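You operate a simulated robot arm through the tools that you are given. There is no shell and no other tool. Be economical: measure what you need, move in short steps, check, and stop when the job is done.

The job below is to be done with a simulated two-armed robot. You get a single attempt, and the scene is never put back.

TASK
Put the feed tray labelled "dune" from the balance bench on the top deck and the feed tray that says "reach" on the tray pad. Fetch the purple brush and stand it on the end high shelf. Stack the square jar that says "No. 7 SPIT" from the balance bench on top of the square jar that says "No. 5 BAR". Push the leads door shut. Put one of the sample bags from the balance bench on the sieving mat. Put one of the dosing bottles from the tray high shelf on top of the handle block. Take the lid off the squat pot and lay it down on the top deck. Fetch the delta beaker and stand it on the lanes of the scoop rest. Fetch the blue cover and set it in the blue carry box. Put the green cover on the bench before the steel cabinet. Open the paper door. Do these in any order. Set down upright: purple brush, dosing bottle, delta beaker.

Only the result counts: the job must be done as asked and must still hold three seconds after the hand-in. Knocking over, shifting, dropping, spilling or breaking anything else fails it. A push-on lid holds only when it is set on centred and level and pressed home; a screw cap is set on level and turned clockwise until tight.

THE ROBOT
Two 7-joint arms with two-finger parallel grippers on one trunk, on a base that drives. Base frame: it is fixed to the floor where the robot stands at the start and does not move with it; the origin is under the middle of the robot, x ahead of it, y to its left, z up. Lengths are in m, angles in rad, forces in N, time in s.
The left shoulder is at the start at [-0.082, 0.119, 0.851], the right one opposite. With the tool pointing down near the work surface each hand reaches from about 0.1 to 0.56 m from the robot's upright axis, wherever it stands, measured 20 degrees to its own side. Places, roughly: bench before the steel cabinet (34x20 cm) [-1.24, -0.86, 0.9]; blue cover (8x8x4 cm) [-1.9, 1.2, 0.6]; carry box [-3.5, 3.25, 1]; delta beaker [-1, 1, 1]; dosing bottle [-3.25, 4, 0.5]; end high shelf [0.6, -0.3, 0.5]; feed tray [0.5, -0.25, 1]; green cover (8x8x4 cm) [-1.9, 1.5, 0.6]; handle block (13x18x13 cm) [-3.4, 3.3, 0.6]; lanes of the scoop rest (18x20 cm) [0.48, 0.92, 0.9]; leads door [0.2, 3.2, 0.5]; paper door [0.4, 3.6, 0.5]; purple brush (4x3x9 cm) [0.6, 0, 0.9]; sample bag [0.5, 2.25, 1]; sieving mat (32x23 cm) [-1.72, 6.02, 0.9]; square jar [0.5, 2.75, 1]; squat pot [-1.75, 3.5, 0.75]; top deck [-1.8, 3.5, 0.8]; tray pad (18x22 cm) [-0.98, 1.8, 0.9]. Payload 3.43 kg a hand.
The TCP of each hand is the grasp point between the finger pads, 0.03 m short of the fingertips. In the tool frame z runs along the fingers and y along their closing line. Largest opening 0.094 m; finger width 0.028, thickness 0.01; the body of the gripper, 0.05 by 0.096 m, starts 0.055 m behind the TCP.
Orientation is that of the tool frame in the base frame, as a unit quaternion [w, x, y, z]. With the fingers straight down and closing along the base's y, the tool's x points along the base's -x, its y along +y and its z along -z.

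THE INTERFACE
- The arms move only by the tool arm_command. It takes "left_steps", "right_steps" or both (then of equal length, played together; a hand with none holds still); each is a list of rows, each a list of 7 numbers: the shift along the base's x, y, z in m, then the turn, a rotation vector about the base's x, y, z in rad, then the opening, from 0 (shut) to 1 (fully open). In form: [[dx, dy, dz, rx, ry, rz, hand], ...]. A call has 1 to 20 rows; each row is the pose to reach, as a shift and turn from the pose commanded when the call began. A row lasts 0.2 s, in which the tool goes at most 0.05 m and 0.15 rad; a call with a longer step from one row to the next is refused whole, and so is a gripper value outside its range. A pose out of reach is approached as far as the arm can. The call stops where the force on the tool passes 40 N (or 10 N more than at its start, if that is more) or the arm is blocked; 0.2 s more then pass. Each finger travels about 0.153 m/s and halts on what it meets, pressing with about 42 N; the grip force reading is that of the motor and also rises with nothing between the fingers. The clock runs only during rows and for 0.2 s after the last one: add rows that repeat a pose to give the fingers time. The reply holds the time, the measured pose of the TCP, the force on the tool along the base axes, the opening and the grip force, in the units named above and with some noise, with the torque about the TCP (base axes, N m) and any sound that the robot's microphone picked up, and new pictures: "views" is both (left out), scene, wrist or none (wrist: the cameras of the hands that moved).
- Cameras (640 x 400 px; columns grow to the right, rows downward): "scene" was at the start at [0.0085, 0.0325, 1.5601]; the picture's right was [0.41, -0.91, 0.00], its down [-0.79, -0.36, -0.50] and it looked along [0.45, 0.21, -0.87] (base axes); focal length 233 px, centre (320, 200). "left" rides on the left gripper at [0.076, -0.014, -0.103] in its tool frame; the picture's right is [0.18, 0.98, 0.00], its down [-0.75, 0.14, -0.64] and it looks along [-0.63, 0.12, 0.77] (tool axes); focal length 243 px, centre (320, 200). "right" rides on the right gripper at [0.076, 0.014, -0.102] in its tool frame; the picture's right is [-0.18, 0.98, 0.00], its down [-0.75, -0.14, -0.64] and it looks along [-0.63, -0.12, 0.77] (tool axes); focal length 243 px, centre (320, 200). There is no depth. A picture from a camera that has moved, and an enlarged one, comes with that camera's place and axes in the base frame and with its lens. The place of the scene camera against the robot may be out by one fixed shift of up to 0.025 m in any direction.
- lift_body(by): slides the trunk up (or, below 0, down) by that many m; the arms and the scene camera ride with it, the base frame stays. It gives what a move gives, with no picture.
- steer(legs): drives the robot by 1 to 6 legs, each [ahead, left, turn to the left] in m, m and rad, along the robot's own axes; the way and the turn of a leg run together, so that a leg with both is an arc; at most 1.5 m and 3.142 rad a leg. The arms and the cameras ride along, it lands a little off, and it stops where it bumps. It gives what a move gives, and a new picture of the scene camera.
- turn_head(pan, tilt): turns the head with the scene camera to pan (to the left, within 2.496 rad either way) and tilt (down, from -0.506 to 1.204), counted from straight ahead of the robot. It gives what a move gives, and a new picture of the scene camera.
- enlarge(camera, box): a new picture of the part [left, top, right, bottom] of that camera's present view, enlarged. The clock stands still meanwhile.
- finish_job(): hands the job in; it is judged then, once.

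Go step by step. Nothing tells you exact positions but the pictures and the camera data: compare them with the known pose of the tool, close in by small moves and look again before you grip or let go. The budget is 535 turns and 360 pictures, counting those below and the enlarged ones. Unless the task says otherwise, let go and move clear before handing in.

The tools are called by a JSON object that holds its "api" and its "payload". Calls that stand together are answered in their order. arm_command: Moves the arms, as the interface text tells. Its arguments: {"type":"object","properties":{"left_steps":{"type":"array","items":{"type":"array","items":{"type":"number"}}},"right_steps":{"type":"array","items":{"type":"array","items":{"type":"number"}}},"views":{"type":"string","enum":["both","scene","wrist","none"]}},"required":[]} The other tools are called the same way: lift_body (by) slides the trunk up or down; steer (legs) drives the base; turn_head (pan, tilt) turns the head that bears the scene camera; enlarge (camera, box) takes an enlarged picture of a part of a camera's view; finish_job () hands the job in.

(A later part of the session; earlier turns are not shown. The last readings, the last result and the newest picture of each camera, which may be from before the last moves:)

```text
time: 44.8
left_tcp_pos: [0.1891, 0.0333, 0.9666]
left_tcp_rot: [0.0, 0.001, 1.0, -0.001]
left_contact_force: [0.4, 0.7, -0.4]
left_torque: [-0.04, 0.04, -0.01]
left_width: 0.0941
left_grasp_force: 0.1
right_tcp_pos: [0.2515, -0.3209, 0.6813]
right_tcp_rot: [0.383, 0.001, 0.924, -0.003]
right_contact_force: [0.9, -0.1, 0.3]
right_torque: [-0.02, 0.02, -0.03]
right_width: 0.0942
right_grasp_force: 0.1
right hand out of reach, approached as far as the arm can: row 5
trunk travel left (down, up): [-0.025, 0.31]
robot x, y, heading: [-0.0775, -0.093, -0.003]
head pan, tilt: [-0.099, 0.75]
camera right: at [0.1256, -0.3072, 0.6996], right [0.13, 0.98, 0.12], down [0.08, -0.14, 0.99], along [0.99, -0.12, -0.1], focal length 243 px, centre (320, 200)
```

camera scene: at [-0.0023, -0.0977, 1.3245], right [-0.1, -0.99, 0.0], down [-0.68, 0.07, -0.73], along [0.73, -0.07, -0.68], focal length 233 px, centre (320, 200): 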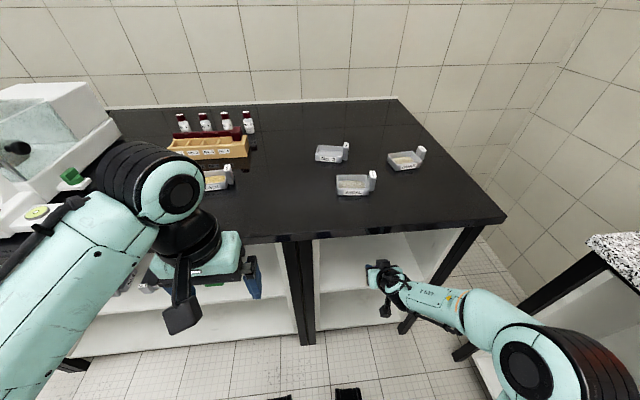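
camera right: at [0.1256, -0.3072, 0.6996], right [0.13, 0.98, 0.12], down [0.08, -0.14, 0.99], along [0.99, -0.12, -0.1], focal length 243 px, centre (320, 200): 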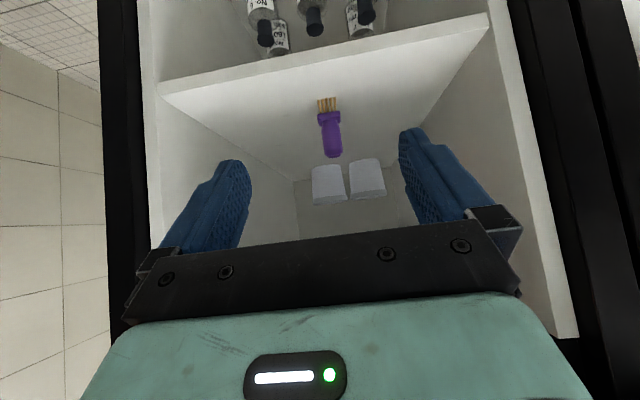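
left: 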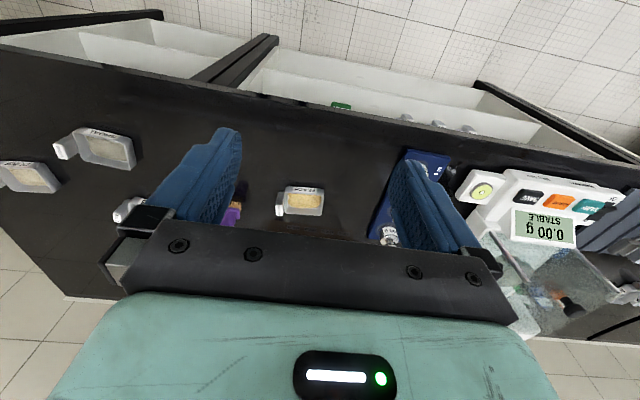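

Brush done. Back off, raise the trunk, bring the right hand to straight down, and go for the "dune" tray.

{"api": "steer", "payload": {"legs": [[-0.15, 0, 0]]}}

{"api": "lift_body", "payload": {"by": 0.275}}

{"api": "arm_command", "payload": {"right_steps": [[0, 0, 0.04, 0, 0.13, 0, 1], [0, 0, 0.08, 0, 0.26, 0, 1], [0.02, 0, 0.12, 0, 0.39, 0, 1], [0.04, 0, 0.14, 0, 0.52, 0, 1], [0.06, 0, 0.15, 0, 0.65, 0, 1], [0.06, 0, 0.15, 0, 0.785, 0, 1], [0.06, 0, 0.15, 0, 0.785, 0, 1]], "views": "none"}}

{"api": "steer", "payload": {"legs": [[0.29, -0.12, 0]]}}

{"api": "enlarge", "payload": {"camera": "right", "box": [0, 0, 640, 400]}}

```text
time: 46.1
left_tcp_pos: [0.0418, 0.0331, 0.9689]
left_tcp_rot: [-0.001, 0.001, 1.0, 0.001]
left_contact_force: [-0.7, 0.4, -0.6]
left_torque: [0.01, -0.04, -0.01]
left_width: 0.0939
left_grasp_force: 0.1
right_tcp_pos: [0.104, -0.3206, 0.6821]
right_tcp_rot: [0.382, 0.001, 0.924, -0.003]
right_contact_force: [-0.1, -0.1, 0.7]
right_torque: [-0.01, -0.03, -0.02]
right_width: 0.094
right_grasp_force: 0.2
trunk travel left (down, up): [-0.025, 0.31]
robot x, y, heading: [-0.2267, -0.0942, -0.003]
head pan, tilt: [-0.099, 0.75]
camera scene: at [-0.1514, -0.0973, 1.3245], right [-0.1, -0.99, 0.0], down [-0.68, 0.07, -0.73], along [0.73, -0.07, -0.68], focal length 233 px, centre (320, 200)
```

scene: 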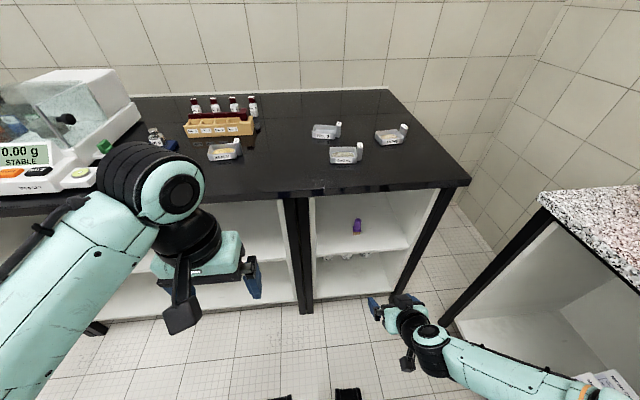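

```text
time: 48.9
left_tcp_pos: [0.0422, 0.034, 1.2419]
left_tcp_rot: [0.0, 0.0, 1.0, 0.0]
left_contact_force: [-0.6, 0.0, 0.2]
left_torque: [0.04, -0.02, 0.03]
left_width: 0.094
left_grasp_force: 0.1
right_tcp_pos: [0.1041, -0.3204, 0.9563]
right_tcp_rot: [0.383, 0.0, 0.924, -0.002]
right_contact_force: [0.5, 0.4, -0.7]
right_torque: [-0.01, -0.02, -0.01]
right_width: 0.0939
right_grasp_force: 0.0
trunk travel left (down, up): [-0.3, 0.035]
robot x, y, heading: [-0.2301, -0.0931, 0.001]
head pan, tilt: [-0.099, 0.75]
```

```text
time: 50.5
left_tcp_pos: [0.0409, 0.0327, 1.2422]
left_tcp_rot: [-0.001, 0.0, 1.0, 0.001]
left_contact_force: [-0.3, -0.1, -0.2]
left_torque: [-0.01, 0.0, 0.02]
left_width: 0.094
left_grasp_force: 0.0
right_tcp_pos: [0.1651, -0.3204, 1.1074]
right_tcp_rot: [0.0, -0.001, 1.0, -0.002]
right_contact_force: [-0.6, 0.0, 0.0]
right_torque: [-0.02, -0.02, 0.01]
right_width: 0.0939
right_grasp_force: 0.1
trunk travel left (down, up): [-0.3, 0.035]
robot x, y, heading: [-0.229, -0.0947, 0.0]
head pan, tilt: [-0.099, 0.75]
```

```text
time: 52.6
left_tcp_pos: [0.3291, -0.0854, 1.2424]
left_tcp_rot: [0.0, -0.001, 1.0, 0.0]
left_contact_force: [0.1, -0.3, -0.5]
left_torque: [0.01, -0.01, -0.02]
left_width: 0.0938
left_grasp_force: 0.1
right_tcp_pos: [0.4525, -0.4372, 1.1065]
right_tcp_rot: [-0.001, -0.002, 1.0, -0.002]
right_contact_force: [0.3, 0.3, 0.4]
right_torque: [-0.02, -0.01, 0.02]
right_width: 0.0941
right_grasp_force: 0.1
trunk travel left (down, up): [-0.3, 0.035]
robot x, y, heading: [0.0585, -0.213, -0.001]
head pan, tilt: [-0.099, 0.75]
camera scene: at [0.0903, -0.2152, 1.6104], right [-0.1, -1.0, 0.0], down [-0.68, 0.07, -0.73], along [0.73, -0.07, -0.68], focal length 233 px, centre (320, 200)
```

scene: 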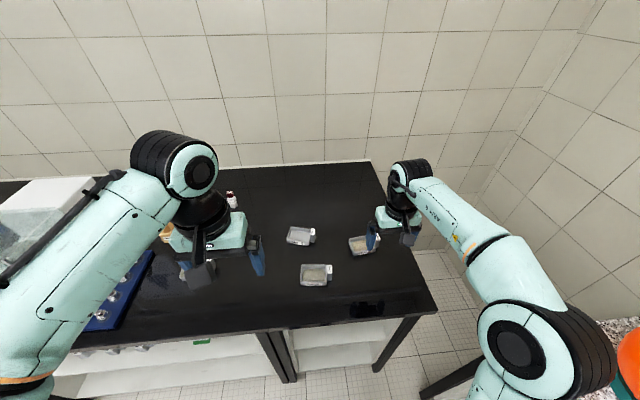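

```text
1.00 times, centred on (320, 200) of right (not enlarged: the box is as wide or as high as the picture)
camera zoom: at [0.3766, -0.4245, 1.2084], right [0.18, 0.98, 0.0], down [0.75, -0.14, 0.64], along [0.63, -0.12, -0.77], focal length 243 px, centre (320, 200)
```

zoom: 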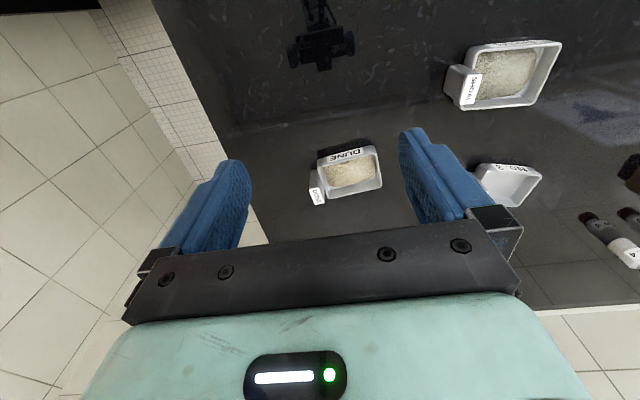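

{"api": "enlarge", "payload": {"camera": "right", "box": [290, 130, 410, 220]}}

```text
4.44 times, centred on (350, 175) of right
camera zoom: at [0.3766, -0.4245, 1.2084], right [0.18, 0.98, 0.0], down [0.75, -0.14, 0.64], along [0.63, -0.12, -0.77], focal length 1078 px, centre (187, 311)
```

zoom: 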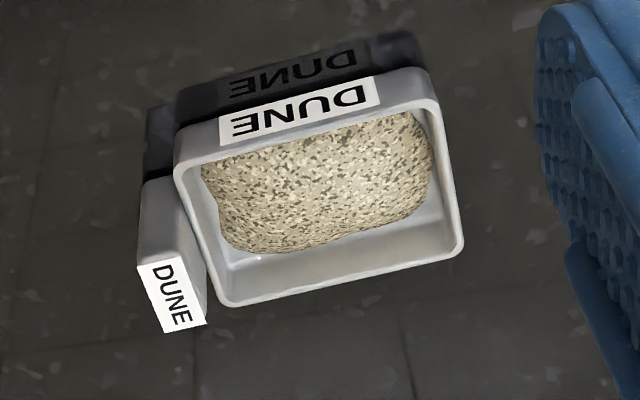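

The dune tray is ~8×6.5 cm plus a handle post on its -y end, centred near (0.58, -0.42), yawed ~+0.16. I'll grip across the body front-to-back; turning the right hand above it.

{"api": "arm_command", "payload": {"right_steps": [[0.013, 0.002, -0.009, 0, 0, -0.141, 1], [0.026, 0.004, -0.018, 0, 0, -0.282, 1], [0.039, 0.006, -0.027, 0, 0, -0.423, 1], [0.052, 0.008, -0.036, 0, 0, -0.564, 1], [0.065, 0.01, -0.045, 0, 0, -0.705, 1], [0.078, 0.012, -0.054, 0, 0, -0.846, 1], [0.091, 0.014, -0.063, 0, 0, -0.987, 1], [0.104, 0.016, -0.072, 0, 0, -1.128, 1], [0.117, 0.017, -0.081, 0, 0, -1.269, 1], [0.1275, 0.017, -0.09, 0, 0, -1.41, 1], [0.1275, 0.017, -0.09, 0, 0, -1.41, 1]], "views": "wrist"}}

```text
time: 55.0
left_tcp_pos: [0.3297, -0.0837, 1.242]
left_tcp_rot: [0.0, -0.001, 1.0, 0.0]
left_contact_force: [-0.3, 0.6, 0.5]
left_torque: [-0.01, -0.01, -0.02]
left_width: 0.0939
left_grasp_force: 0.2
right_tcp_pos: [0.5791, -0.4216, 1.0173]
right_tcp_rot: [-0.002, 0.647, 0.762, -0.001]
right_contact_force: [-0.5, 0.3, -0.8]
right_torque: [0.01, 0.01, 0.03]
right_width: 0.0941
right_grasp_force: 0.0
trunk travel left (down, up): [-0.3, 0.035]
robot x, y, heading: [0.0623, -0.2148, -0.0]
head pan, tilt: [-0.099, 0.75]
camera right: at [0.5819, -0.3442, 1.1192], right [1.0, -0.02, 0.0], down [-0.02, -0.77, 0.64], along [-0.02, -0.64, -0.77], focal length 243 px, centre (320, 200)
```

right: 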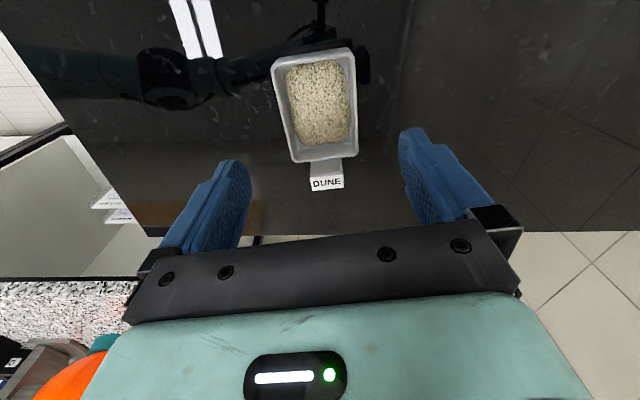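

{"api": "arm_command", "payload": {"right_steps": [[0, 0.001, -0.03, 0, 0, -0.05, 1], [-0.001, 0.001, -0.06, 0, 0, -0.05, 1], [-0.001, 0.001, -0.08, 0, 0, -0.05, 1], [-0.001, 0.001, -0.08, 0, 0, -0.05, 1]], "views": "wrist"}}

```text
time: 56.0
left_tcp_pos: [0.3295, -0.0841, 1.243]
left_tcp_rot: [0.0, -0.001, 1.0, 0.001]
left_contact_force: [0.1, -0.9, 0.4]
left_torque: [0.03, 0.03, -0.01]
left_width: 0.0941
left_grasp_force: 0.1
right_tcp_pos: [0.5781, -0.4187, 0.9366]
right_tcp_rot: [0.0, 0.667, 0.745, -0.002]
right_contact_force: [-0.9, 0.3, -0.5]
right_torque: [0.03, 0.01, 0.0]
right_width: 0.094
right_grasp_force: 0.0
trunk travel left (down, up): [-0.3, 0.035]
robot x, y, heading: [0.0624, -0.2126, 0.002]
head pan, tilt: [-0.099, 0.75]
camera right: at [0.5848, -0.3425, 1.039], right [1.0, -0.07, 0.0], down [-0.05, -0.76, 0.64], along [-0.05, -0.64, -0.77], focal length 243 px, centre (320, 200)
```

right: 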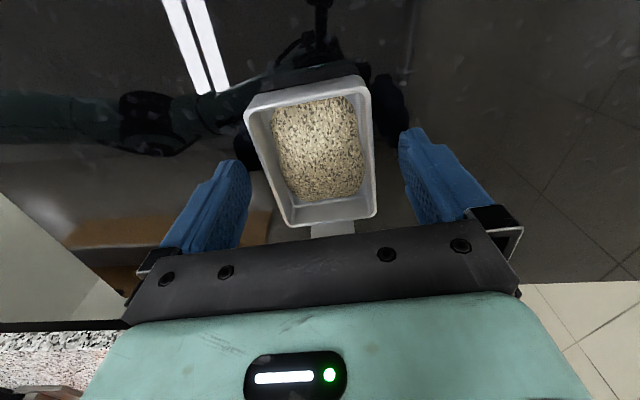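

{"api": "arm_command", "payload": {"right_steps": [[0, 0, -0.004, 0, 0, 0, 1], [0, 0, -0.008, 0, 0, 0, 1], [0, 0, -0.01, 0, 0, 0, 1], [0, 0, -0.01, 0, 0, 0, 1]], "views": "none"}}

```text
time: 57.0
left_tcp_pos: [0.3276, -0.0847, 1.2436]
left_tcp_rot: [0.0, -0.001, 1.0, -0.001]
left_contact_force: [0.4, 0.5, 0.1]
left_torque: [-0.02, -0.01, 0.01]
left_width: 0.094
left_grasp_force: 0.0
right_tcp_pos: [0.5797, -0.42, 0.9303]
right_tcp_rot: [0.0, 0.666, 0.746, -0.001]
right_contact_force: [4.5, -4.6, 22.0]
right_torque: [0.08, 0.9, 0.15]
right_width: 0.0935
right_grasp_force: 0.0
trunk travel left (down, up): [-0.3, 0.035]
robot x, y, heading: [0.0566, -0.2106, 0.002]
head pan, tilt: [-0.099, 0.75]
```

Bench top is at 0.900. Raise slightly and close.

{"api": "arm_command", "payload": {"right_steps": [[0, 0, 0.008, 0, 0, 0, 1], [0, 0, 0.008, 0, 0, 0, 0.6], [0, 0, 0.008, 0, 0, 0, 0.3], [0, 0, 0.008, 0, 0, 0, 0], [0, 0, 0.008, 0, 0, 0, 0]], "views": "wrist"}}

```text
time: 58.2
left_tcp_pos: [0.3287, -0.0849, 1.2428]
left_tcp_rot: [0.0, -0.001, 1.0, 0.0]
left_contact_force: [-0.4, -0.1, -0.2]
left_torque: [0.01, -0.02, 0.01]
left_width: 0.0941
left_grasp_force: 0.1
right_tcp_pos: [0.5787, -0.4196, 0.9358]
right_tcp_rot: [-0.002, 0.666, 0.746, -0.001]
right_contact_force: [-0.3, 0.5, -0.5]
right_torque: [-0.01, 0.03, 0.01]
right_width: 0.0606
right_grasp_force: 41.8
trunk travel left (down, up): [-0.3, 0.035]
robot x, y, heading: [0.0583, -0.2157, 0.006]
head pan, tilt: [-0.099, 0.75]
camera right: at [0.5852, -0.3435, 1.0371], right [1.0, -0.07, 0.0], down [-0.05, -0.76, 0.64], along [-0.05, -0.64, -0.77], focal length 243 px, centre (320, 200)
```

right: 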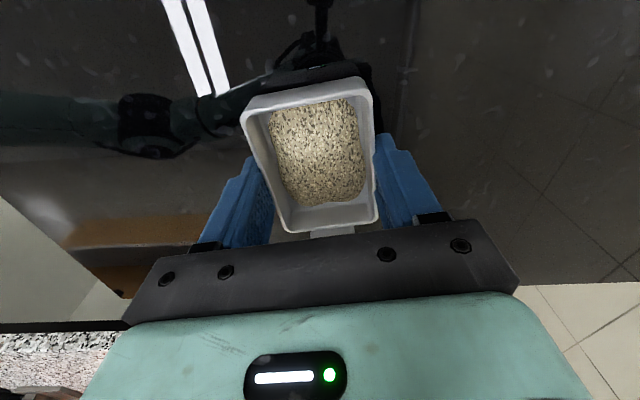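

{"api": "arm_command", "payload": {"right_steps": [[0, 0, 0.01, 0, 0, 0, 0], [0, 0, 0.03, 0, 0, 0, 0], [0, 0, 0.06, 0, 0, 0, 0], [0, 0, 0.09, 0, 0, 0, 0], [-0.03, 0, 0.12, 0, 0, 0, 0], [-0.06, 0, 0.14, 0, 0, 0, 0], [-0.1, 0, 0.15, 0, 0, 0, 0], [-0.14, 0, 0.15, 0, 0, 0, 0]], "views": "both"}}

```text
time: 60.0
left_tcp_pos: [0.3285, -0.0848, 1.2425]
left_tcp_rot: [0.001, -0.002, 1.0, 0.0]
left_contact_force: [0.0, -1.1, 0.2]
left_torque: [0.03, -0.01, -0.02]
left_width: 0.0941
left_grasp_force: 0.1
right_tcp_pos: [0.4379, -0.4193, 1.0872]
right_tcp_rot: [-0.002, 0.666, 0.746, -0.001]
right_contact_force: [-0.3, -0.6, -0.8]
right_torque: [-0.02, 0.01, 0.02]
right_width: 0.0608
right_grasp_force: 41.7
trunk travel left (down, up): [-0.3, 0.035]
robot x, y, heading: [0.063, -0.2119, -0.003]
head pan, tilt: [-0.099, 0.75]
camera scene: at [0.0888, -0.2148, 1.6105], right [-0.1, -1.0, 0.0], down [-0.68, 0.07, -0.73], along [0.73, -0.07, -0.68], focal length 233 px, centre (320, 200)
camera right: at [0.4444, -0.3428, 1.1891], right [1.0, -0.07, 0.0], down [-0.05, -0.76, 0.64], along [-0.05, -0.64, -0.77], focal length 243 px, centre (320, 200)
```

scene: 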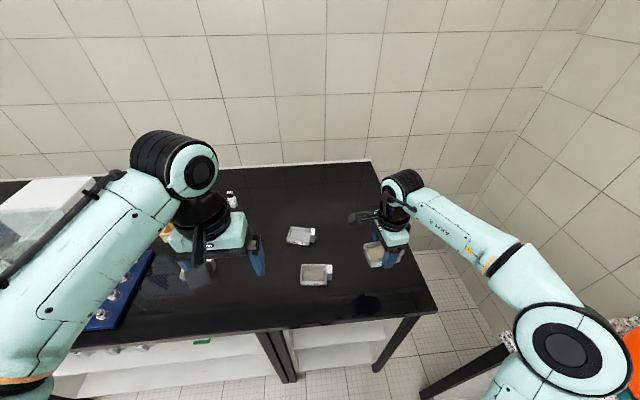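
right: 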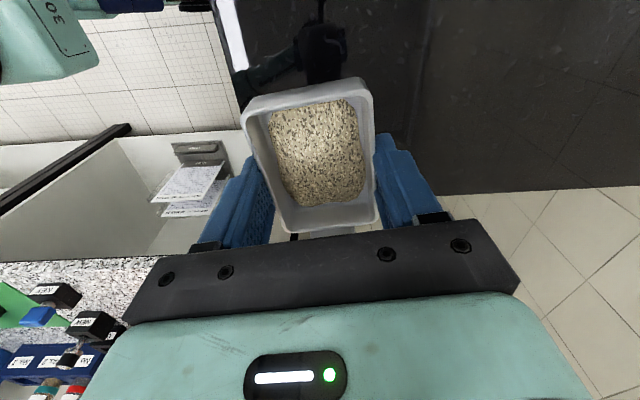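

Dune tray is held level. Sliding left to reach for the "REACH" tray with the left hand.

{"api": "steer", "payload": {"legs": [[0.02, 0.17, 0]]}}

{"api": "arm_command", "payload": {"left_steps": [[0.015, 0.006, -0.015, 0, 0, 0.145, 1], [0.03, 0.012, -0.03, 0, 0, 0.29, 1], [0.045, 0.018, -0.045, 0, 0, 0.435, 1], [0.06, 0.024, -0.06, 0, 0, 0.58, 1], [0.075, 0.03, -0.075, 0, 0, 0.725, 1], [0.09, 0.036, -0.09, 0, 0, 0.87, 1], [0.105, 0.042, -0.105, 0, 0, 1.015, 1], [0.12, 0.048, -0.12, 0, 0, 1.16, 1], [0.135, 0.054, -0.135, 0, 0, 1.305, 1], [0.15, 0.06, -0.15, 0, 0, 1.45, 1], [0.165, 0.06, -0.16, 0, 0, 1.57, 1], [0.165, 0.06, -0.16, 0, 0, 1.57, 1]], "views": "both"}}

```text
time: 62.2
left_tcp_pos: [0.3409, 0.088, 1.242]
left_tcp_rot: [0.0, -0.001, 1.0, 0.0]
left_contact_force: [0.2, -0.2, 0.0]
left_torque: [-0.01, 0.05, 0.0]
left_width: 0.0941
left_grasp_force: 0.1
right_tcp_pos: [0.4512, -0.2468, 1.087]
right_tcp_rot: [-0.002, 0.666, 0.746, -0.003]
right_contact_force: [0.1, 0.3, -0.6]
right_torque: [-0.02, -0.04, -0.01]
right_width: 0.061
right_grasp_force: 42.1
trunk travel left (down, up): [-0.3, 0.035]
robot x, y, heading: [0.072, -0.0378, -0.002]
head pan, tilt: [-0.099, 0.75]
camera scene: at [0.1019, -0.042, 1.6105], right [-0.1, -1.0, 0.0], down [-0.68, 0.07, -0.73], along [0.73, -0.07, -0.68], focal length 233 px, centre (320, 200)
```

scene: 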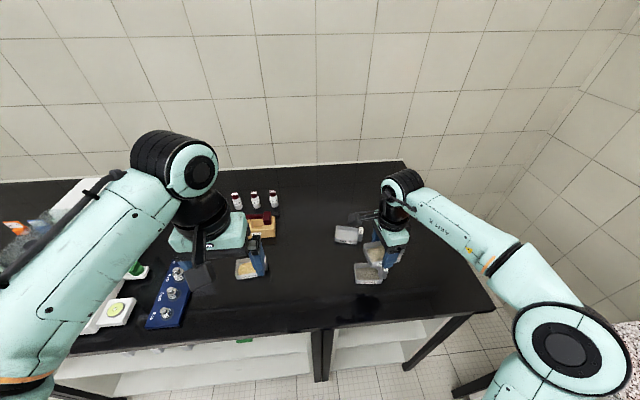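

```text
time: 64.8
left_tcp_pos: [0.5054, 0.1483, 1.0828]
left_tcp_rot: [0.001, 0.708, -0.706, 0.0]
left_contact_force: [0.1, 0.7, -0.1]
left_torque: [0.01, -0.01, 0.02]
left_width: 0.0941
left_grasp_force: 0.0
right_tcp_pos: [0.4509, -0.2468, 1.0865]
right_tcp_rot: [-0.002, 0.666, 0.746, -0.001]
right_contact_force: [-0.7, 0.4, 0.9]
right_torque: [0.03, 0.01, 0.01]
right_width: 0.0606
right_grasp_force: 41.9
trunk travel left (down, up): [-0.3, 0.035]
robot x, y, heading: [0.0734, -0.0424, 0.002]
head pan, tilt: [-0.099, 0.75]
camera scene: at [0.1013, -0.0427, 1.6105], right [-0.1, -1.0, 0.0], down [-0.68, 0.07, -0.73], along [0.73, -0.07, -0.68], focal length 233 px, centre (320, 200)
camera left: at [0.52, 0.0719, 1.1842], right [-0.98, -0.19, 0.0], down [-0.14, 0.75, 0.64], along [-0.12, 0.63, -0.77], focal length 243 px, centre (320, 200)
```

scene: 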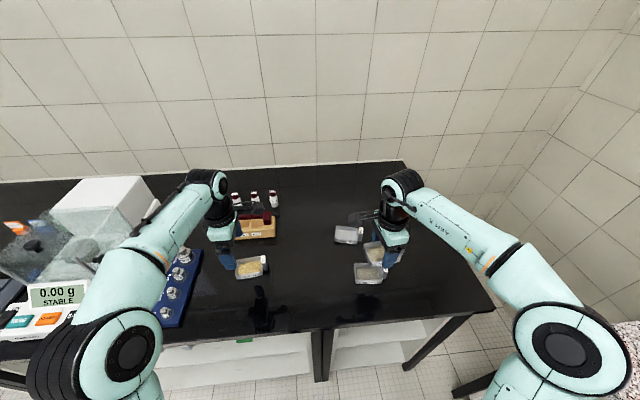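
left: 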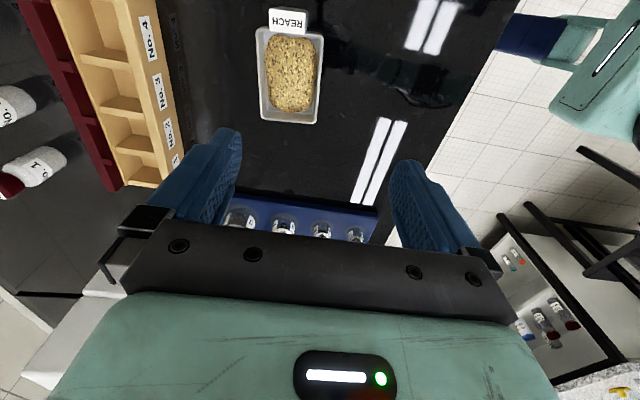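

Reach tray centre ≈ (0.537, 0.14), yaw ≈ 0.11. Moving over it and down.

{"api": "arm_command", "payload": {"left_steps": [[0.016, -0.004, -0.03, 0, 0, 0.06, 1], [0.032, -0.008, -0.06, 0, 0, 0.11, 1], [0.032, -0.008, -0.09, 0, 0, 0.11, 1], [0.032, -0.008, -0.12, 0, 0, 0.11, 1], [0.032, -0.008, -0.138, 0, 0, 0.11, 1], [0.032, -0.008, -0.138, 0, 0, 0.11, 1]], "views": "wrist"}}

```text
time: 66.2
left_tcp_pos: [0.5367, 0.1388, 0.9465]
left_tcp_rot: [0.0, 0.745, -0.667, -0.001]
left_contact_force: [0.4, -0.4, 0.3]
left_torque: [0.01, 0.0, 0.01]
left_width: 0.0939
left_grasp_force: 0.0
right_tcp_pos: [0.452, -0.2475, 1.086]
right_tcp_rot: [-0.002, 0.666, 0.746, -0.002]
right_contact_force: [0.6, 1.0, -0.6]
right_torque: [0.02, -0.02, 0.0]
right_width: 0.0609
right_grasp_force: 42.2
trunk travel left (down, up): [-0.3, 0.035]
robot x, y, heading: [0.0701, -0.0391, 0.003]
head pan, tilt: [-0.099, 0.75]
camera left: at [0.5604, 0.0645, 1.047], right [-0.96, -0.29, 0.0], down [-0.22, 0.73, 0.64], along [-0.19, 0.61, -0.77], focal length 243 px, centre (320, 200)
```

left: 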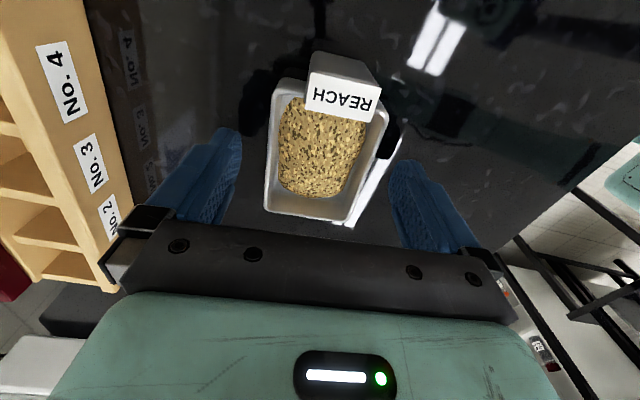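

{"api": "arm_command", "payload": {"left_steps": [[0, 0, -0.006, 0, 0, 0, 1], [0, 0, -0.01, 0, 0, 0, 1], [0, 0, -0.01, 0, 0, 0, 0.6], [0, 0, -0.01, 0, 0, 0, 0.3], [0, 0, -0.01, 0, 0, 0, 0], [0, 0, -0.01, 0, 0, 0, 0], [0, 0, 0.0, 0, 0, 0, 0], [0, 0, 0.02, 0, 0, 0, 0], [0, 0, 0.05, 0, 0, 0, 0], [0, 0, 0.08, 0, 0, 0, 0], [-0.03, 0, 0.11, 0, 0, 0, 0], [-0.06, 0, 0.13, 0, 0, 0, 0], [-0.1, 0, 0.14, 0, 0, 0, 0]], "views": "both"}}

```text
time: 69.0
left_tcp_pos: [0.4337, 0.14, 1.0841]
left_tcp_rot: [0.0, 0.745, -0.667, 0.0]
left_contact_force: [-0.5, 0.7, -0.2]
left_torque: [0.0, -0.01, 0.0]
left_width: 0.0604
left_grasp_force: 42.3
right_tcp_pos: [0.4506, -0.2463, 1.0868]
right_tcp_rot: [-0.001, 0.666, 0.746, -0.001]
right_contact_force: [-0.7, 1.2, 0.6]
right_torque: [-0.01, -0.03, 0.03]
right_width: 0.0606
right_grasp_force: 41.6
trunk travel left (down, up): [-0.3, 0.035]
robot x, y, heading: [0.077, -0.0359, 0.004]
head pan, tilt: [-0.099, 0.75]
camera scene: at [0.0999, -0.0425, 1.6105], right [-0.1, -1.0, 0.0], down [-0.68, 0.07, -0.73], along [0.73, -0.07, -0.68], focal length 233 px, centre (320, 200)
camera left: at [0.4568, 0.0652, 1.1853], right [-0.96, -0.29, 0.0], down [-0.22, 0.73, 0.64], along [-0.19, 0.61, -0.77], focal length 243 px, centre (320, 200)
```

scene: 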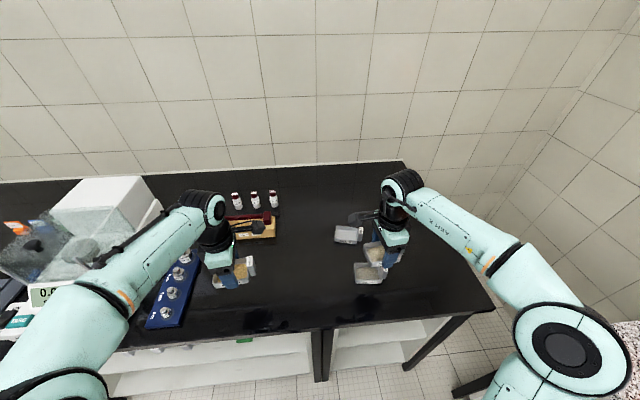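
left: 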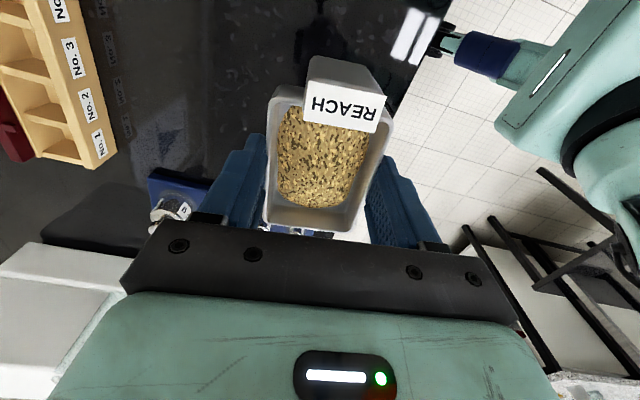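

Both trays held. Now drive back, turn left and go along the aisle to the island at y≈1.8.

{"api": "steer", "payload": {"legs": [[-0.35, 0, 0], [0, 0, 1.571], [1.4, 0, 0], [0.42, 0, 0]]}}

{"api": "turn_head", "payload": {"pan": 1.2, "tilt": 0.55}}

```text
time: 83.9
left_tcp_pos: [-0.5213, 2.1555, 1.0835]
left_tcp_rot: [-0.001, 0.997, 0.074, 0.0]
left_contact_force: [-0.6, 0.3, 0.0]
left_torque: [0.01, 0.03, -0.01]
left_width: 0.0604
left_grasp_force: 42.1
right_tcp_pos: [-0.1368, 2.185, 1.0863]
right_tcp_rot: [0.0, -0.074, 0.997, -0.003]
right_contact_force: [-1.1, 0.5, 0.3]
right_torque: [-0.02, 0.01, -0.01]
right_width: 0.0607
right_grasp_force: 42.0
trunk travel left (down, up): [-0.3, 0.035]
robot x, y, heading: [-0.3303, 1.7978, 1.608]
head pan, tilt: [-0.099, 0.75]
camera scene: at [-0.3309, 1.8415, 1.6104], right [1.0, -0.06, 0.0], down [-0.04, -0.68, -0.73], along [0.05, 0.73, -0.68], focal length 233 px, centre (320, 200)
```

scene: 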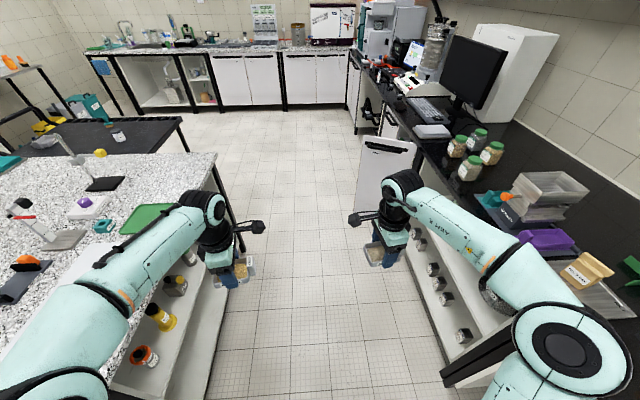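

```text
time: 85.4
left_tcp_pos: [-0.5215, 2.1551, 1.0838]
left_tcp_rot: [0.0, 0.997, 0.073, 0.0]
left_contact_force: [0.7, -0.6, 0.4]
left_torque: [-0.01, 0.01, 0.01]
left_width: 0.0605
left_grasp_force: 42.2
right_tcp_pos: [-0.1351, 2.1863, 1.0866]
right_tcp_rot: [0.0, -0.075, 0.997, -0.002]
right_contact_force: [0.3, 0.1, -0.3]
right_torque: [0.03, 0.0, 0.0]
right_width: 0.0609
right_grasp_force: 42.3
trunk travel left (down, up): [-0.3, 0.035]
robot x, y, heading: [-0.3265, 1.7965, 1.609]
head pan, tilt: [1.201, 0.55]
camera scene: at [-0.4209, 1.788, 1.6279], right [0.33, 0.94, 0.0], down [0.49, -0.17, -0.85], along [-0.81, 0.28, -0.52], focal length 233 px, centre (320, 200)
```

scene: 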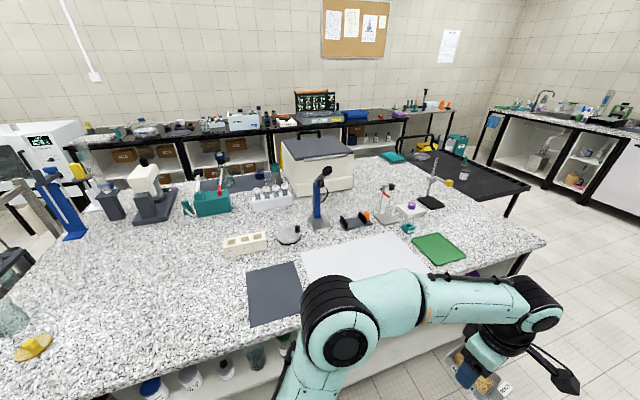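

The grey mat at (-1.0, 1.81) is the tray pad, and it is empty. Turn to face the island with the left hand near it.

{"api": "steer", "payload": {"legs": [[0, 0, 1.53], [0.19, -0.17, 0]]}}

{"api": "turn_head", "payload": {"pan": 0.1, "tilt": 0.75}}

```text
time: 91.3
left_tcp_pos: [-0.88, 1.7837, 1.0837]
left_tcp_rot: [0.0, 0.665, 0.747, 0.0]
left_contact_force: [-0.1, -0.9, -0.4]
left_torque: [0.0, 0.0, 0.04]
left_width: 0.0603
left_grasp_force: 42.1
right_tcp_pos: [-0.8988, 2.1689, 1.0866]
right_tcp_rot: [-0.001, 0.748, -0.663, 0.002]
right_contact_force: [0.6, 0.6, -1.0]
right_torque: [-0.02, 0.0, 0.01]
right_width: 0.0604
right_grasp_force: 42.0
trunk travel left (down, up): [-0.3, 0.035]
robot x, y, heading: [-0.5209, 1.9608, -3.134]
head pan, tilt: [1.201, 0.55]
camera scene: at [-0.5128, 1.8861, 1.6278], right [-0.94, 0.35, 0.0], down [0.19, 0.49, -0.85], along [-0.3, -0.8, -0.52], focal length 233 px, centre (320, 200)
```

scene: 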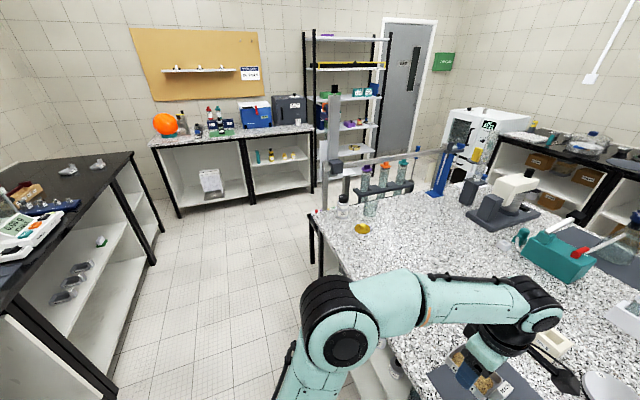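

```text
time: 92.6
left_tcp_pos: [-0.8789, 1.7836, 1.084]
left_tcp_rot: [0.0, 0.664, 0.748, 0.0]
left_contact_force: [1.3, -0.5, -0.6]
left_torque: [-0.01, 0.01, -0.04]
left_width: 0.0604
left_grasp_force: 42.2
right_tcp_pos: [-0.8981, 2.1701, 1.0874]
right_tcp_rot: [-0.002, 0.749, -0.663, 0.002]
right_contact_force: [0.7, 0.4, 0.0]
right_torque: [0.01, 0.01, 0.02]
right_width: 0.0608
right_grasp_force: 41.9
trunk travel left (down, up): [-0.3, 0.035]
robot x, y, heading: [-0.5166, 1.9634, -3.133]
head pan, tilt: [0.099, 0.75]
camera scene: at [-0.5633, 1.961, 1.6105], right [-0.11, 0.99, 0.0], down [0.68, 0.07, -0.73], along [-0.73, -0.08, -0.68], focal length 233 px, centre (320, 200)
```

scene: 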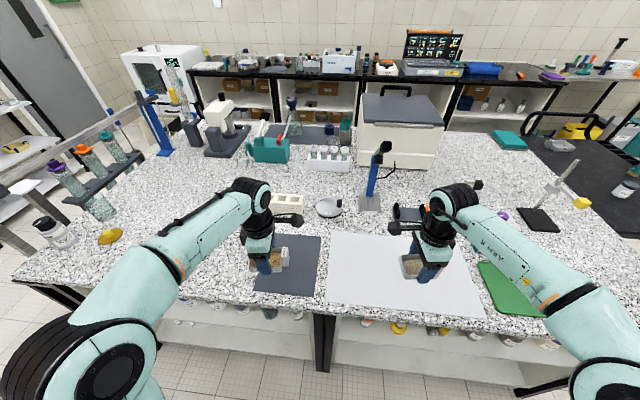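

{"api": "arm_command", "payload": {"left_steps": [[-0.04, 0.007, -0.02, 0, 0, 0, 0], [-0.08, 0.014, -0.04, 0, 0, 0, 0], [-0.119, 0.02, -0.06, 0, 0, 0, 0], [-0.119, 0.02, -0.09, 0, 0, 0, 0], [-0.119, 0.02, -0.12, 0, 0, 0, 0], [-0.119, 0.02, -0.135, 0, 0, 0, 0], [-0.119, 0.02, -0.135, 0, 0, 0, 0]], "views": "both"}}

```text
time: 94.2
left_tcp_pos: [-1.0, 1.8052, 0.9506]
left_tcp_rot: [0.0, 0.665, 0.747, 0.0]
left_contact_force: [1.1, 0.1, 0.9]
left_torque: [0.02, 0.0, 0.0]
left_width: 0.0605
left_grasp_force: 42.3
right_tcp_pos: [-0.8992, 2.1698, 1.0864]
right_tcp_rot: [-0.002, 0.748, -0.663, 0.002]
right_contact_force: [0.6, -0.4, 0.2]
right_torque: [-0.03, 0.01, -0.01]
right_width: 0.0606
right_grasp_force: 41.8
trunk travel left (down, up): [-0.3, 0.035]
robot x, y, heading: [-0.5177, 1.9643, -3.136]
head pan, tilt: [0.099, 0.75]
camera scene: at [-0.5632, 1.9611, 1.6105], right [-0.11, 0.99, 0.0], down [0.68, 0.07, -0.73], along [-0.73, -0.08, -0.68], focal length 233 px, centre (320, 200)
camera left: at [-1.0225, 1.8788, 1.0514], right [0.95, 0.3, 0.0], down [0.23, -0.73, 0.64], along [0.19, -0.61, -0.77], focal length 243 px, centre (320, 200)
```

scene: 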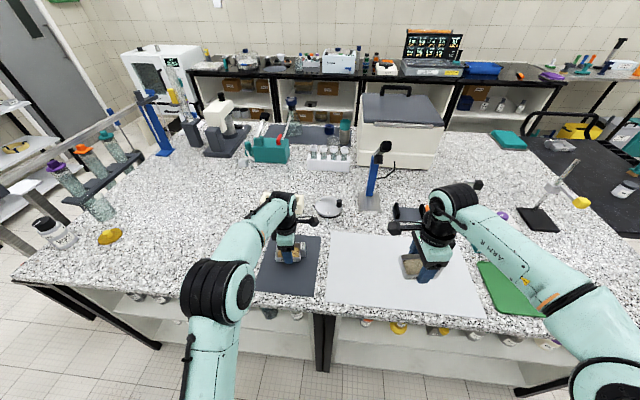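
left: 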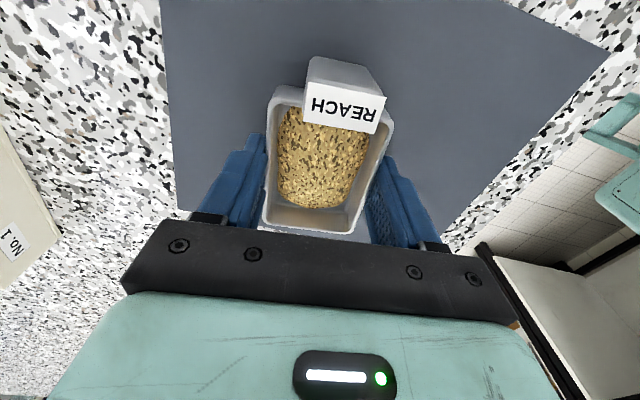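

{"api": "arm_command", "payload": {"left_steps": [[0, 0.003, -0.004, 0, 0, 0, 0], [0, 0.003, -0.008, 0, 0, 0, 0], [0, 0.003, -0.011, 0, 0, 0, 0], [0, 0.003, -0.011, 0, 0, 0, 0]], "views": "none"}}

```text
time: 95.2
left_tcp_pos: [-0.9994, 1.8079, 0.9384]
left_tcp_rot: [0.0, 0.664, 0.747, 0.0]
left_contact_force: [0.4, -0.9, 0.4]
left_torque: [-0.03, 0.02, -0.03]
left_width: 0.0605
left_grasp_force: 42.5
right_tcp_pos: [-0.8978, 2.1713, 1.0874]
right_tcp_rot: [-0.001, 0.749, -0.663, 0.002]
right_contact_force: [0.6, 0.6, 0.8]
right_torque: [-0.01, 0.01, 0.01]
right_width: 0.0606
right_grasp_force: 42.2
trunk travel left (down, up): [-0.3, 0.035]
robot x, y, heading: [-0.5154, 1.9627, -3.135]
head pan, tilt: [0.099, 0.75]
```

{"api": "arm_command", "payload": {"left_steps": [[0, 0, -0.002, 0, 0, 0, 0], [0, 0, -0.004, 0, 0, 0, 0], [0, 0, -0.004, 0, 0, 0, 0]], "views": "none"}}

```text
time: 96.0
left_tcp_pos: [-0.9993, 1.8077, 0.9383]
left_tcp_rot: [-0.001, 0.664, 0.748, -0.001]
left_contact_force: [0.3, -2.1, 21.4]
left_torque: [0.5, -0.29, -0.03]
left_width: 0.0605
left_grasp_force: 42.2
right_tcp_pos: [-0.8972, 2.1708, 1.0887]
right_tcp_rot: [-0.001, 0.748, -0.663, 0.001]
right_contact_force: [0.3, 0.2, 0.4]
right_torque: [0.01, 0.0, -0.03]
right_width: 0.0608
right_grasp_force: 41.6
trunk travel left (down, up): [-0.3, 0.035]
robot x, y, heading: [-0.5175, 1.9627, -3.134]
head pan, tilt: [0.099, 0.75]
```

On the pad. Relieve, open and rise.

{"api": "arm_command", "payload": {"left_steps": [[0, 0, 0.003, 0, 0, 0, 0], [0, 0, 0.003, 0, 0, 0, 0.4], [0, 0, 0.003, 0, 0, 0, 1], [0, 0, 0.003, 0, 0, 0, 1], [0, 0, 0.04, 0, 0, 0, 1], [0, 0, 0.08, 0, 0, 0, 1], [0, 0, 0.12, 0, 0, 0, 1], [0.04, 0, 0.15, 0, 0, 0, 1], [0.08, 0, 0.15, 0, 0, 0, 1]], "views": "both"}}

```text
time: 98.0
left_tcp_pos: [-0.9196, 1.804, 1.0808]
left_tcp_rot: [0.001, 0.664, 0.748, 0.001]
left_contact_force: [0.3, -0.2, -0.5]
left_torque: [-0.01, 0.02, -0.03]
left_width: 0.0942
left_grasp_force: 0.0
right_tcp_pos: [-0.8964, 2.1691, 1.0877]
right_tcp_rot: [-0.001, 0.748, -0.663, 0.001]
right_contact_force: [0.4, 0.9, -0.1]
right_torque: [0.0, 0.0, -0.01]
right_width: 0.0606
right_grasp_force: 42.0
trunk travel left (down, up): [-0.3, 0.035]
robot x, y, heading: [-0.5166, 1.9637, -3.132]
head pan, tilt: [0.099, 0.75]
camera scene: at [-0.5624, 1.9607, 1.6104], right [-0.11, 0.99, 0.0], down [0.68, 0.07, -0.73], along [-0.73, -0.08, -0.68], focal length 233 px, centre (320, 200)
camera left: at [-0.9434, 1.8786, 1.1823], right [0.95, 0.3, 0.0], down [0.23, -0.73, 0.64], along [0.19, -0.61, -0.77], focal length 243 px, centre (320, 200)
```

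scene: 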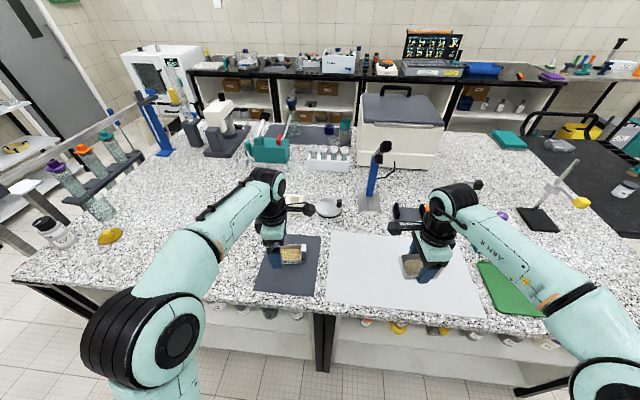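
left: 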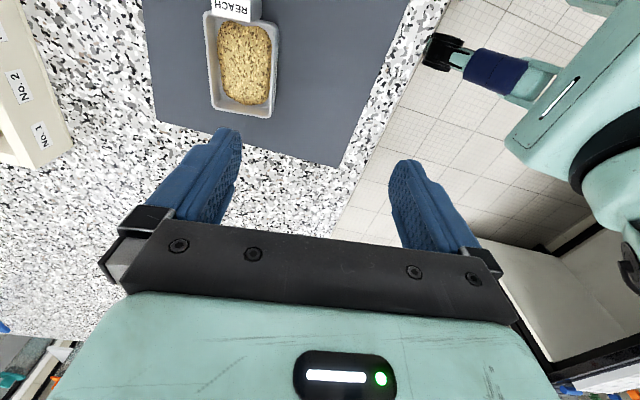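

Reach tray is on the tray pad. The black low table around (-1.7, 3.5) is the "top deck" with the pot; moving along to it.

{"api": "steer", "payload": {"legs": [[-0.07, 0, 0], [0, -1.3, 0]]}}

{"api": "turn_head", "payload": {"pan": 0, "tilt": 0.6}}

```text
time: 110.0
left_tcp_pos: [-0.8464, 3.0911, 1.0821]
left_tcp_rot: [0.0, 0.675, 0.738, 0.0]
left_contact_force: [0.5, -0.4, -0.3]
left_torque: [-0.03, -0.02, 0.0]
left_width: 0.0939
left_grasp_force: 0.1
right_tcp_pos: [-0.8118, 3.4575, 1.0875]
right_tcp_rot: [-0.002, 0.739, -0.674, 0.002]
right_contact_force: [-0.2, 0.3, 0.3]
right_torque: [-0.01, -0.02, 0.0]
right_width: 0.0607
right_grasp_force: 41.7
trunk travel left (down, up): [-0.3, 0.035]
robot x, y, heading: [-0.4353, 3.2426, 3.116]
head pan, tilt: [0.099, 0.75]
camera scene: at [-0.4836, 3.2374, 1.6105], right [-0.08, 1.0, 0.0], down [0.68, 0.05, -0.73], along [-0.73, -0.06, -0.68], focal length 233 px, centre (320, 200)
```

scene: 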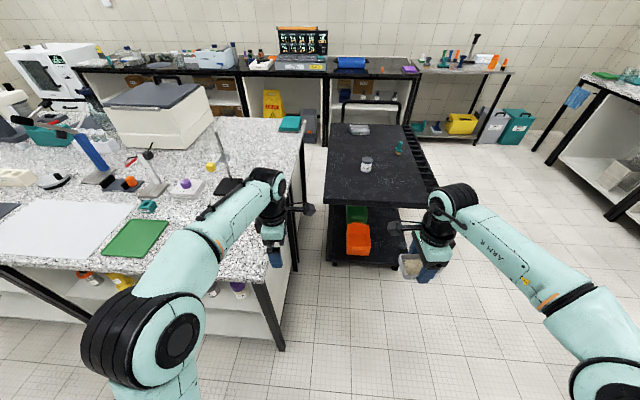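

```text
time: 110.7
left_tcp_pos: [-0.8456, 3.0927, 1.0806]
left_tcp_rot: [0.0, 0.675, 0.738, 0.0]
left_contact_force: [-0.8, -0.2, 0.7]
left_torque: [0.05, -0.02, 0.0]
left_width: 0.0941
left_grasp_force: 0.1
right_tcp_pos: [-0.812, 3.4555, 1.0877]
right_tcp_rot: [-0.002, 0.738, -0.675, 0.002]
right_contact_force: [0.3, -0.3, -0.6]
right_torque: [-0.02, 0.01, 0.04]
right_width: 0.0609
right_grasp_force: 42.6
trunk travel left (down, up): [-0.3, 0.035]
robot x, y, heading: [-0.4365, 3.2387, 3.118]
head pan, tilt: [0.0, 0.6]
camera scene: at [-0.4893, 3.2457, 1.6233], right [0.02, 1.0, 0.0], down [0.57, -0.01, -0.82], along [-0.82, 0.02, -0.57], focal length 233 px, centre (320, 200)
```

scene: 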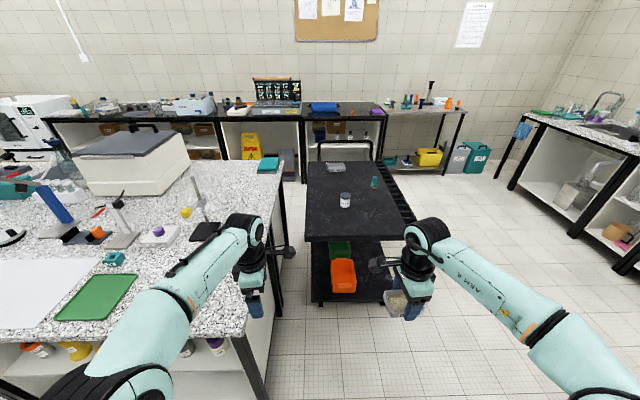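

{"api": "steer", "payload": {"legs": [[0, -0.27, 0.02], [0.55, 0, 0]]}}

{"api": "turn_head", "payload": {"pan": 0, "tilt": 0.9}}

```text
time: 116.5
left_tcp_pos: [-1.3959, 3.3425, 1.0811]
left_tcp_rot: [0.0, 0.663, 0.749, 0.0]
left_contact_force: [-0.1, 0.5, -0.1]
left_torque: [-0.01, 0.01, -0.03]
left_width: 0.094
left_grasp_force: 0.1
right_tcp_pos: [-1.3745, 3.7071, 1.0867]
right_tcp_rot: [-0.002, 0.75, -0.662, 0.002]
right_contact_force: [-0.1, -0.6, 0.0]
right_torque: [0.01, 0.0, 0.01]
right_width: 0.0605
right_grasp_force: 41.7
trunk travel left (down, up): [-0.3, 0.035]
robot x, y, heading: [-0.9929, 3.5039, -3.13]
head pan, tilt: [0.0, 0.6]
camera scene: at [-1.0438, 3.5073, 1.6233], right [-0.01, 1.0, 0.0], down [0.56, 0.01, -0.83], along [-0.82, -0.01, -0.56], focal length 233 px, centre (320, 200)
```

scene: 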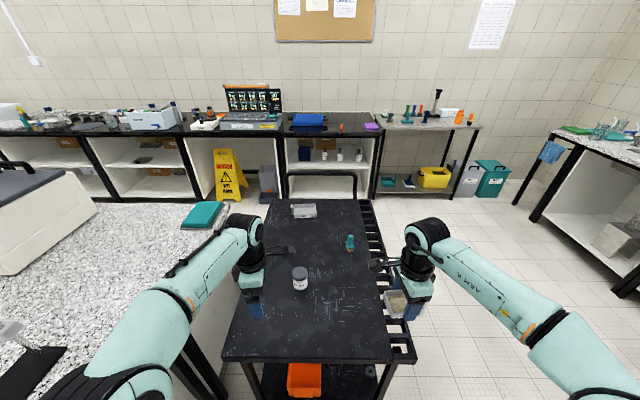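

```text
time: 117.3
left_tcp_pos: [-1.3943, 3.3415, 1.0809]
left_tcp_rot: [0.0, 0.663, 0.749, 0.0]
left_contact_force: [0.1, 0.8, -1.4]
left_torque: [0.0, -0.01, 0.01]
left_width: 0.0942
left_grasp_force: 0.0
right_tcp_pos: [-1.3733, 3.7066, 1.0869]
right_tcp_rot: [-0.001, 0.75, -0.662, 0.001]
right_contact_force: [-0.4, 0.3, 0.1]
right_torque: [-0.02, -0.01, 0.02]
right_width: 0.0608
right_grasp_force: 42.5
trunk travel left (down, up): [-0.3, 0.035]
robot x, y, heading: [-0.9912, 3.5018, -3.131]
head pan, tilt: [0.0, 0.901]
camera scene: at [-1.0307, 3.5074, 1.5986], right [-0.01, 1.0, 0.0], down [0.78, 0.01, -0.62], along [-0.62, -0.01, -0.78], focal length 233 px, centre (320, 200)
```

scene: 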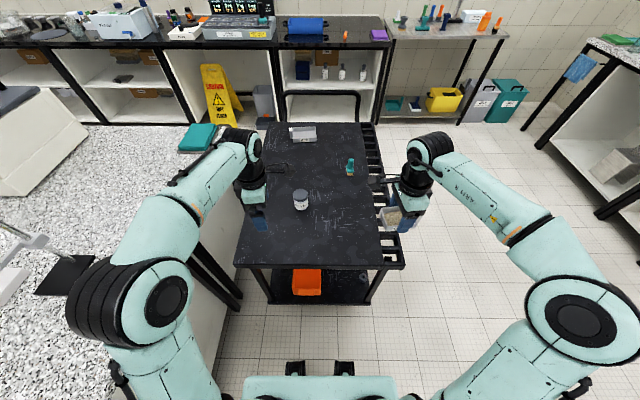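

{"api": "arm_command", "payload": {"right_steps": [[-0.02, -0.03, -0.02, 0, 0, 0, 0], [-0.04, -0.06, -0.04, 0, 0, 0, 0], [-0.06, -0.09, -0.06, 0, 0, 0, 0], [-0.08, -0.11, -0.08, 0, 0, 0, 0], [-0.1, -0.125, -0.1, 0, 0, 0, 0], [-0.1, -0.125, -0.14, 0, 0, 0, 0], [-0.1, -0.125, -0.18, 0, 0, 0, 0], [-0.1, -0.125, -0.21, 0, 0, 0, 0], [-0.1, -0.125, -0.21, 0, 0, 0, 0]], "views": "both"}}

```text
time: 119.3
left_tcp_pos: [-1.3945, 3.3414, 1.0816]
left_tcp_rot: [0.001, 0.663, 0.748, 0.001]
left_contact_force: [-0.9, -0.3, 0.3]
left_torque: [0.03, 0.02, 0.01]
left_width: 0.0943
left_grasp_force: 0.2
right_tcp_pos: [-1.4718, 3.5802, 0.8773]
right_tcp_rot: [-0.001, 0.749, -0.662, 0.002]
right_contact_force: [0.3, 0.3, 0.1]
right_torque: [-0.01, 0.02, 0.01]
right_width: 0.0606
right_grasp_force: 41.8
trunk travel left (down, up): [-0.3, 0.035]
robot x, y, heading: [-0.9914, 3.5012, -3.13]
head pan, tilt: [0.0, 0.901]
camera scene: at [-1.0306, 3.5074, 1.5986], right [-0.01, 1.0, 0.0], down [0.78, 0.01, -0.62], along [-0.62, -0.01, -0.78], focal length 233 px, centre (320, 200)
camera right: at [-1.4768, 3.5024, 0.9788], right [-1.0, 0.06, 0.0], down [0.04, 0.76, 0.64], along [0.04, 0.64, -0.77], focal length 243 px, centre (320, 200)
```

scene: 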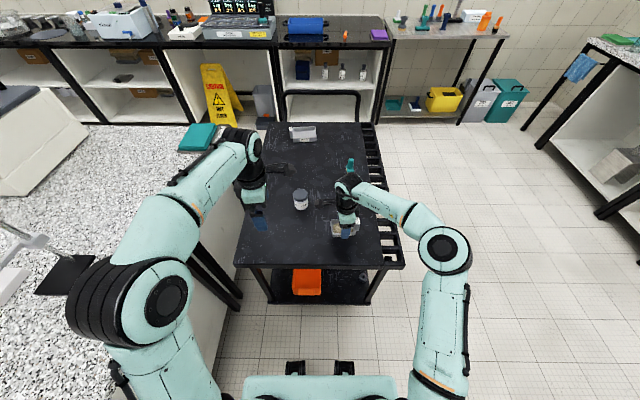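
right: 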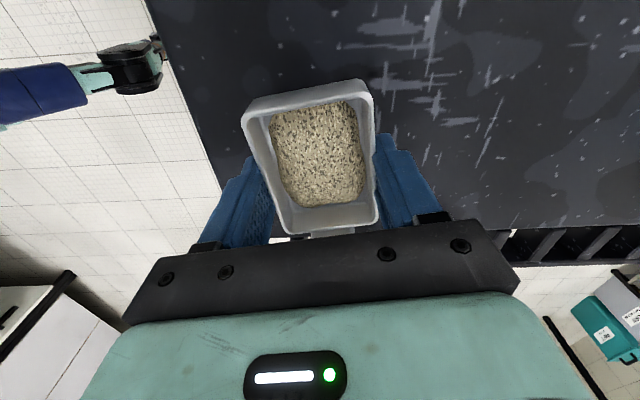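

{"api": "arm_command", "payload": {"right_steps": [[0, -0.01, -0.015, 0, 0, 0, 0], [0, -0.01, -0.025, 0, 0, 0, 0], [0, -0.01, -0.032, 0, 0, 0, 0], [0, -0.01, -0.036, 0, 0, 0, 0], [0, -0.01, -0.036, 0, 0, 0, 0]], "views": "none"}}

```text
time: 120.5
left_tcp_pos: [-1.394, 3.3407, 1.0807]
left_tcp_rot: [0.0, 0.663, 0.748, 0.0]
left_contact_force: [0.3, 0.3, 0.0]
left_torque: [-0.01, 0.0, -0.02]
left_width: 0.0939
left_grasp_force: 0.1
right_tcp_pos: [-1.4731, 3.5706, 0.841]
right_tcp_rot: [-0.002, 0.749, -0.662, 0.002]
right_contact_force: [0.0, -0.7, -0.7]
right_torque: [0.01, 0.0, 0.02]
right_width: 0.0608
right_grasp_force: 41.8
trunk travel left (down, up): [-0.3, 0.035]
robot x, y, heading: [-0.9913, 3.502, -3.129]
head pan, tilt: [0.0, 0.901]
```

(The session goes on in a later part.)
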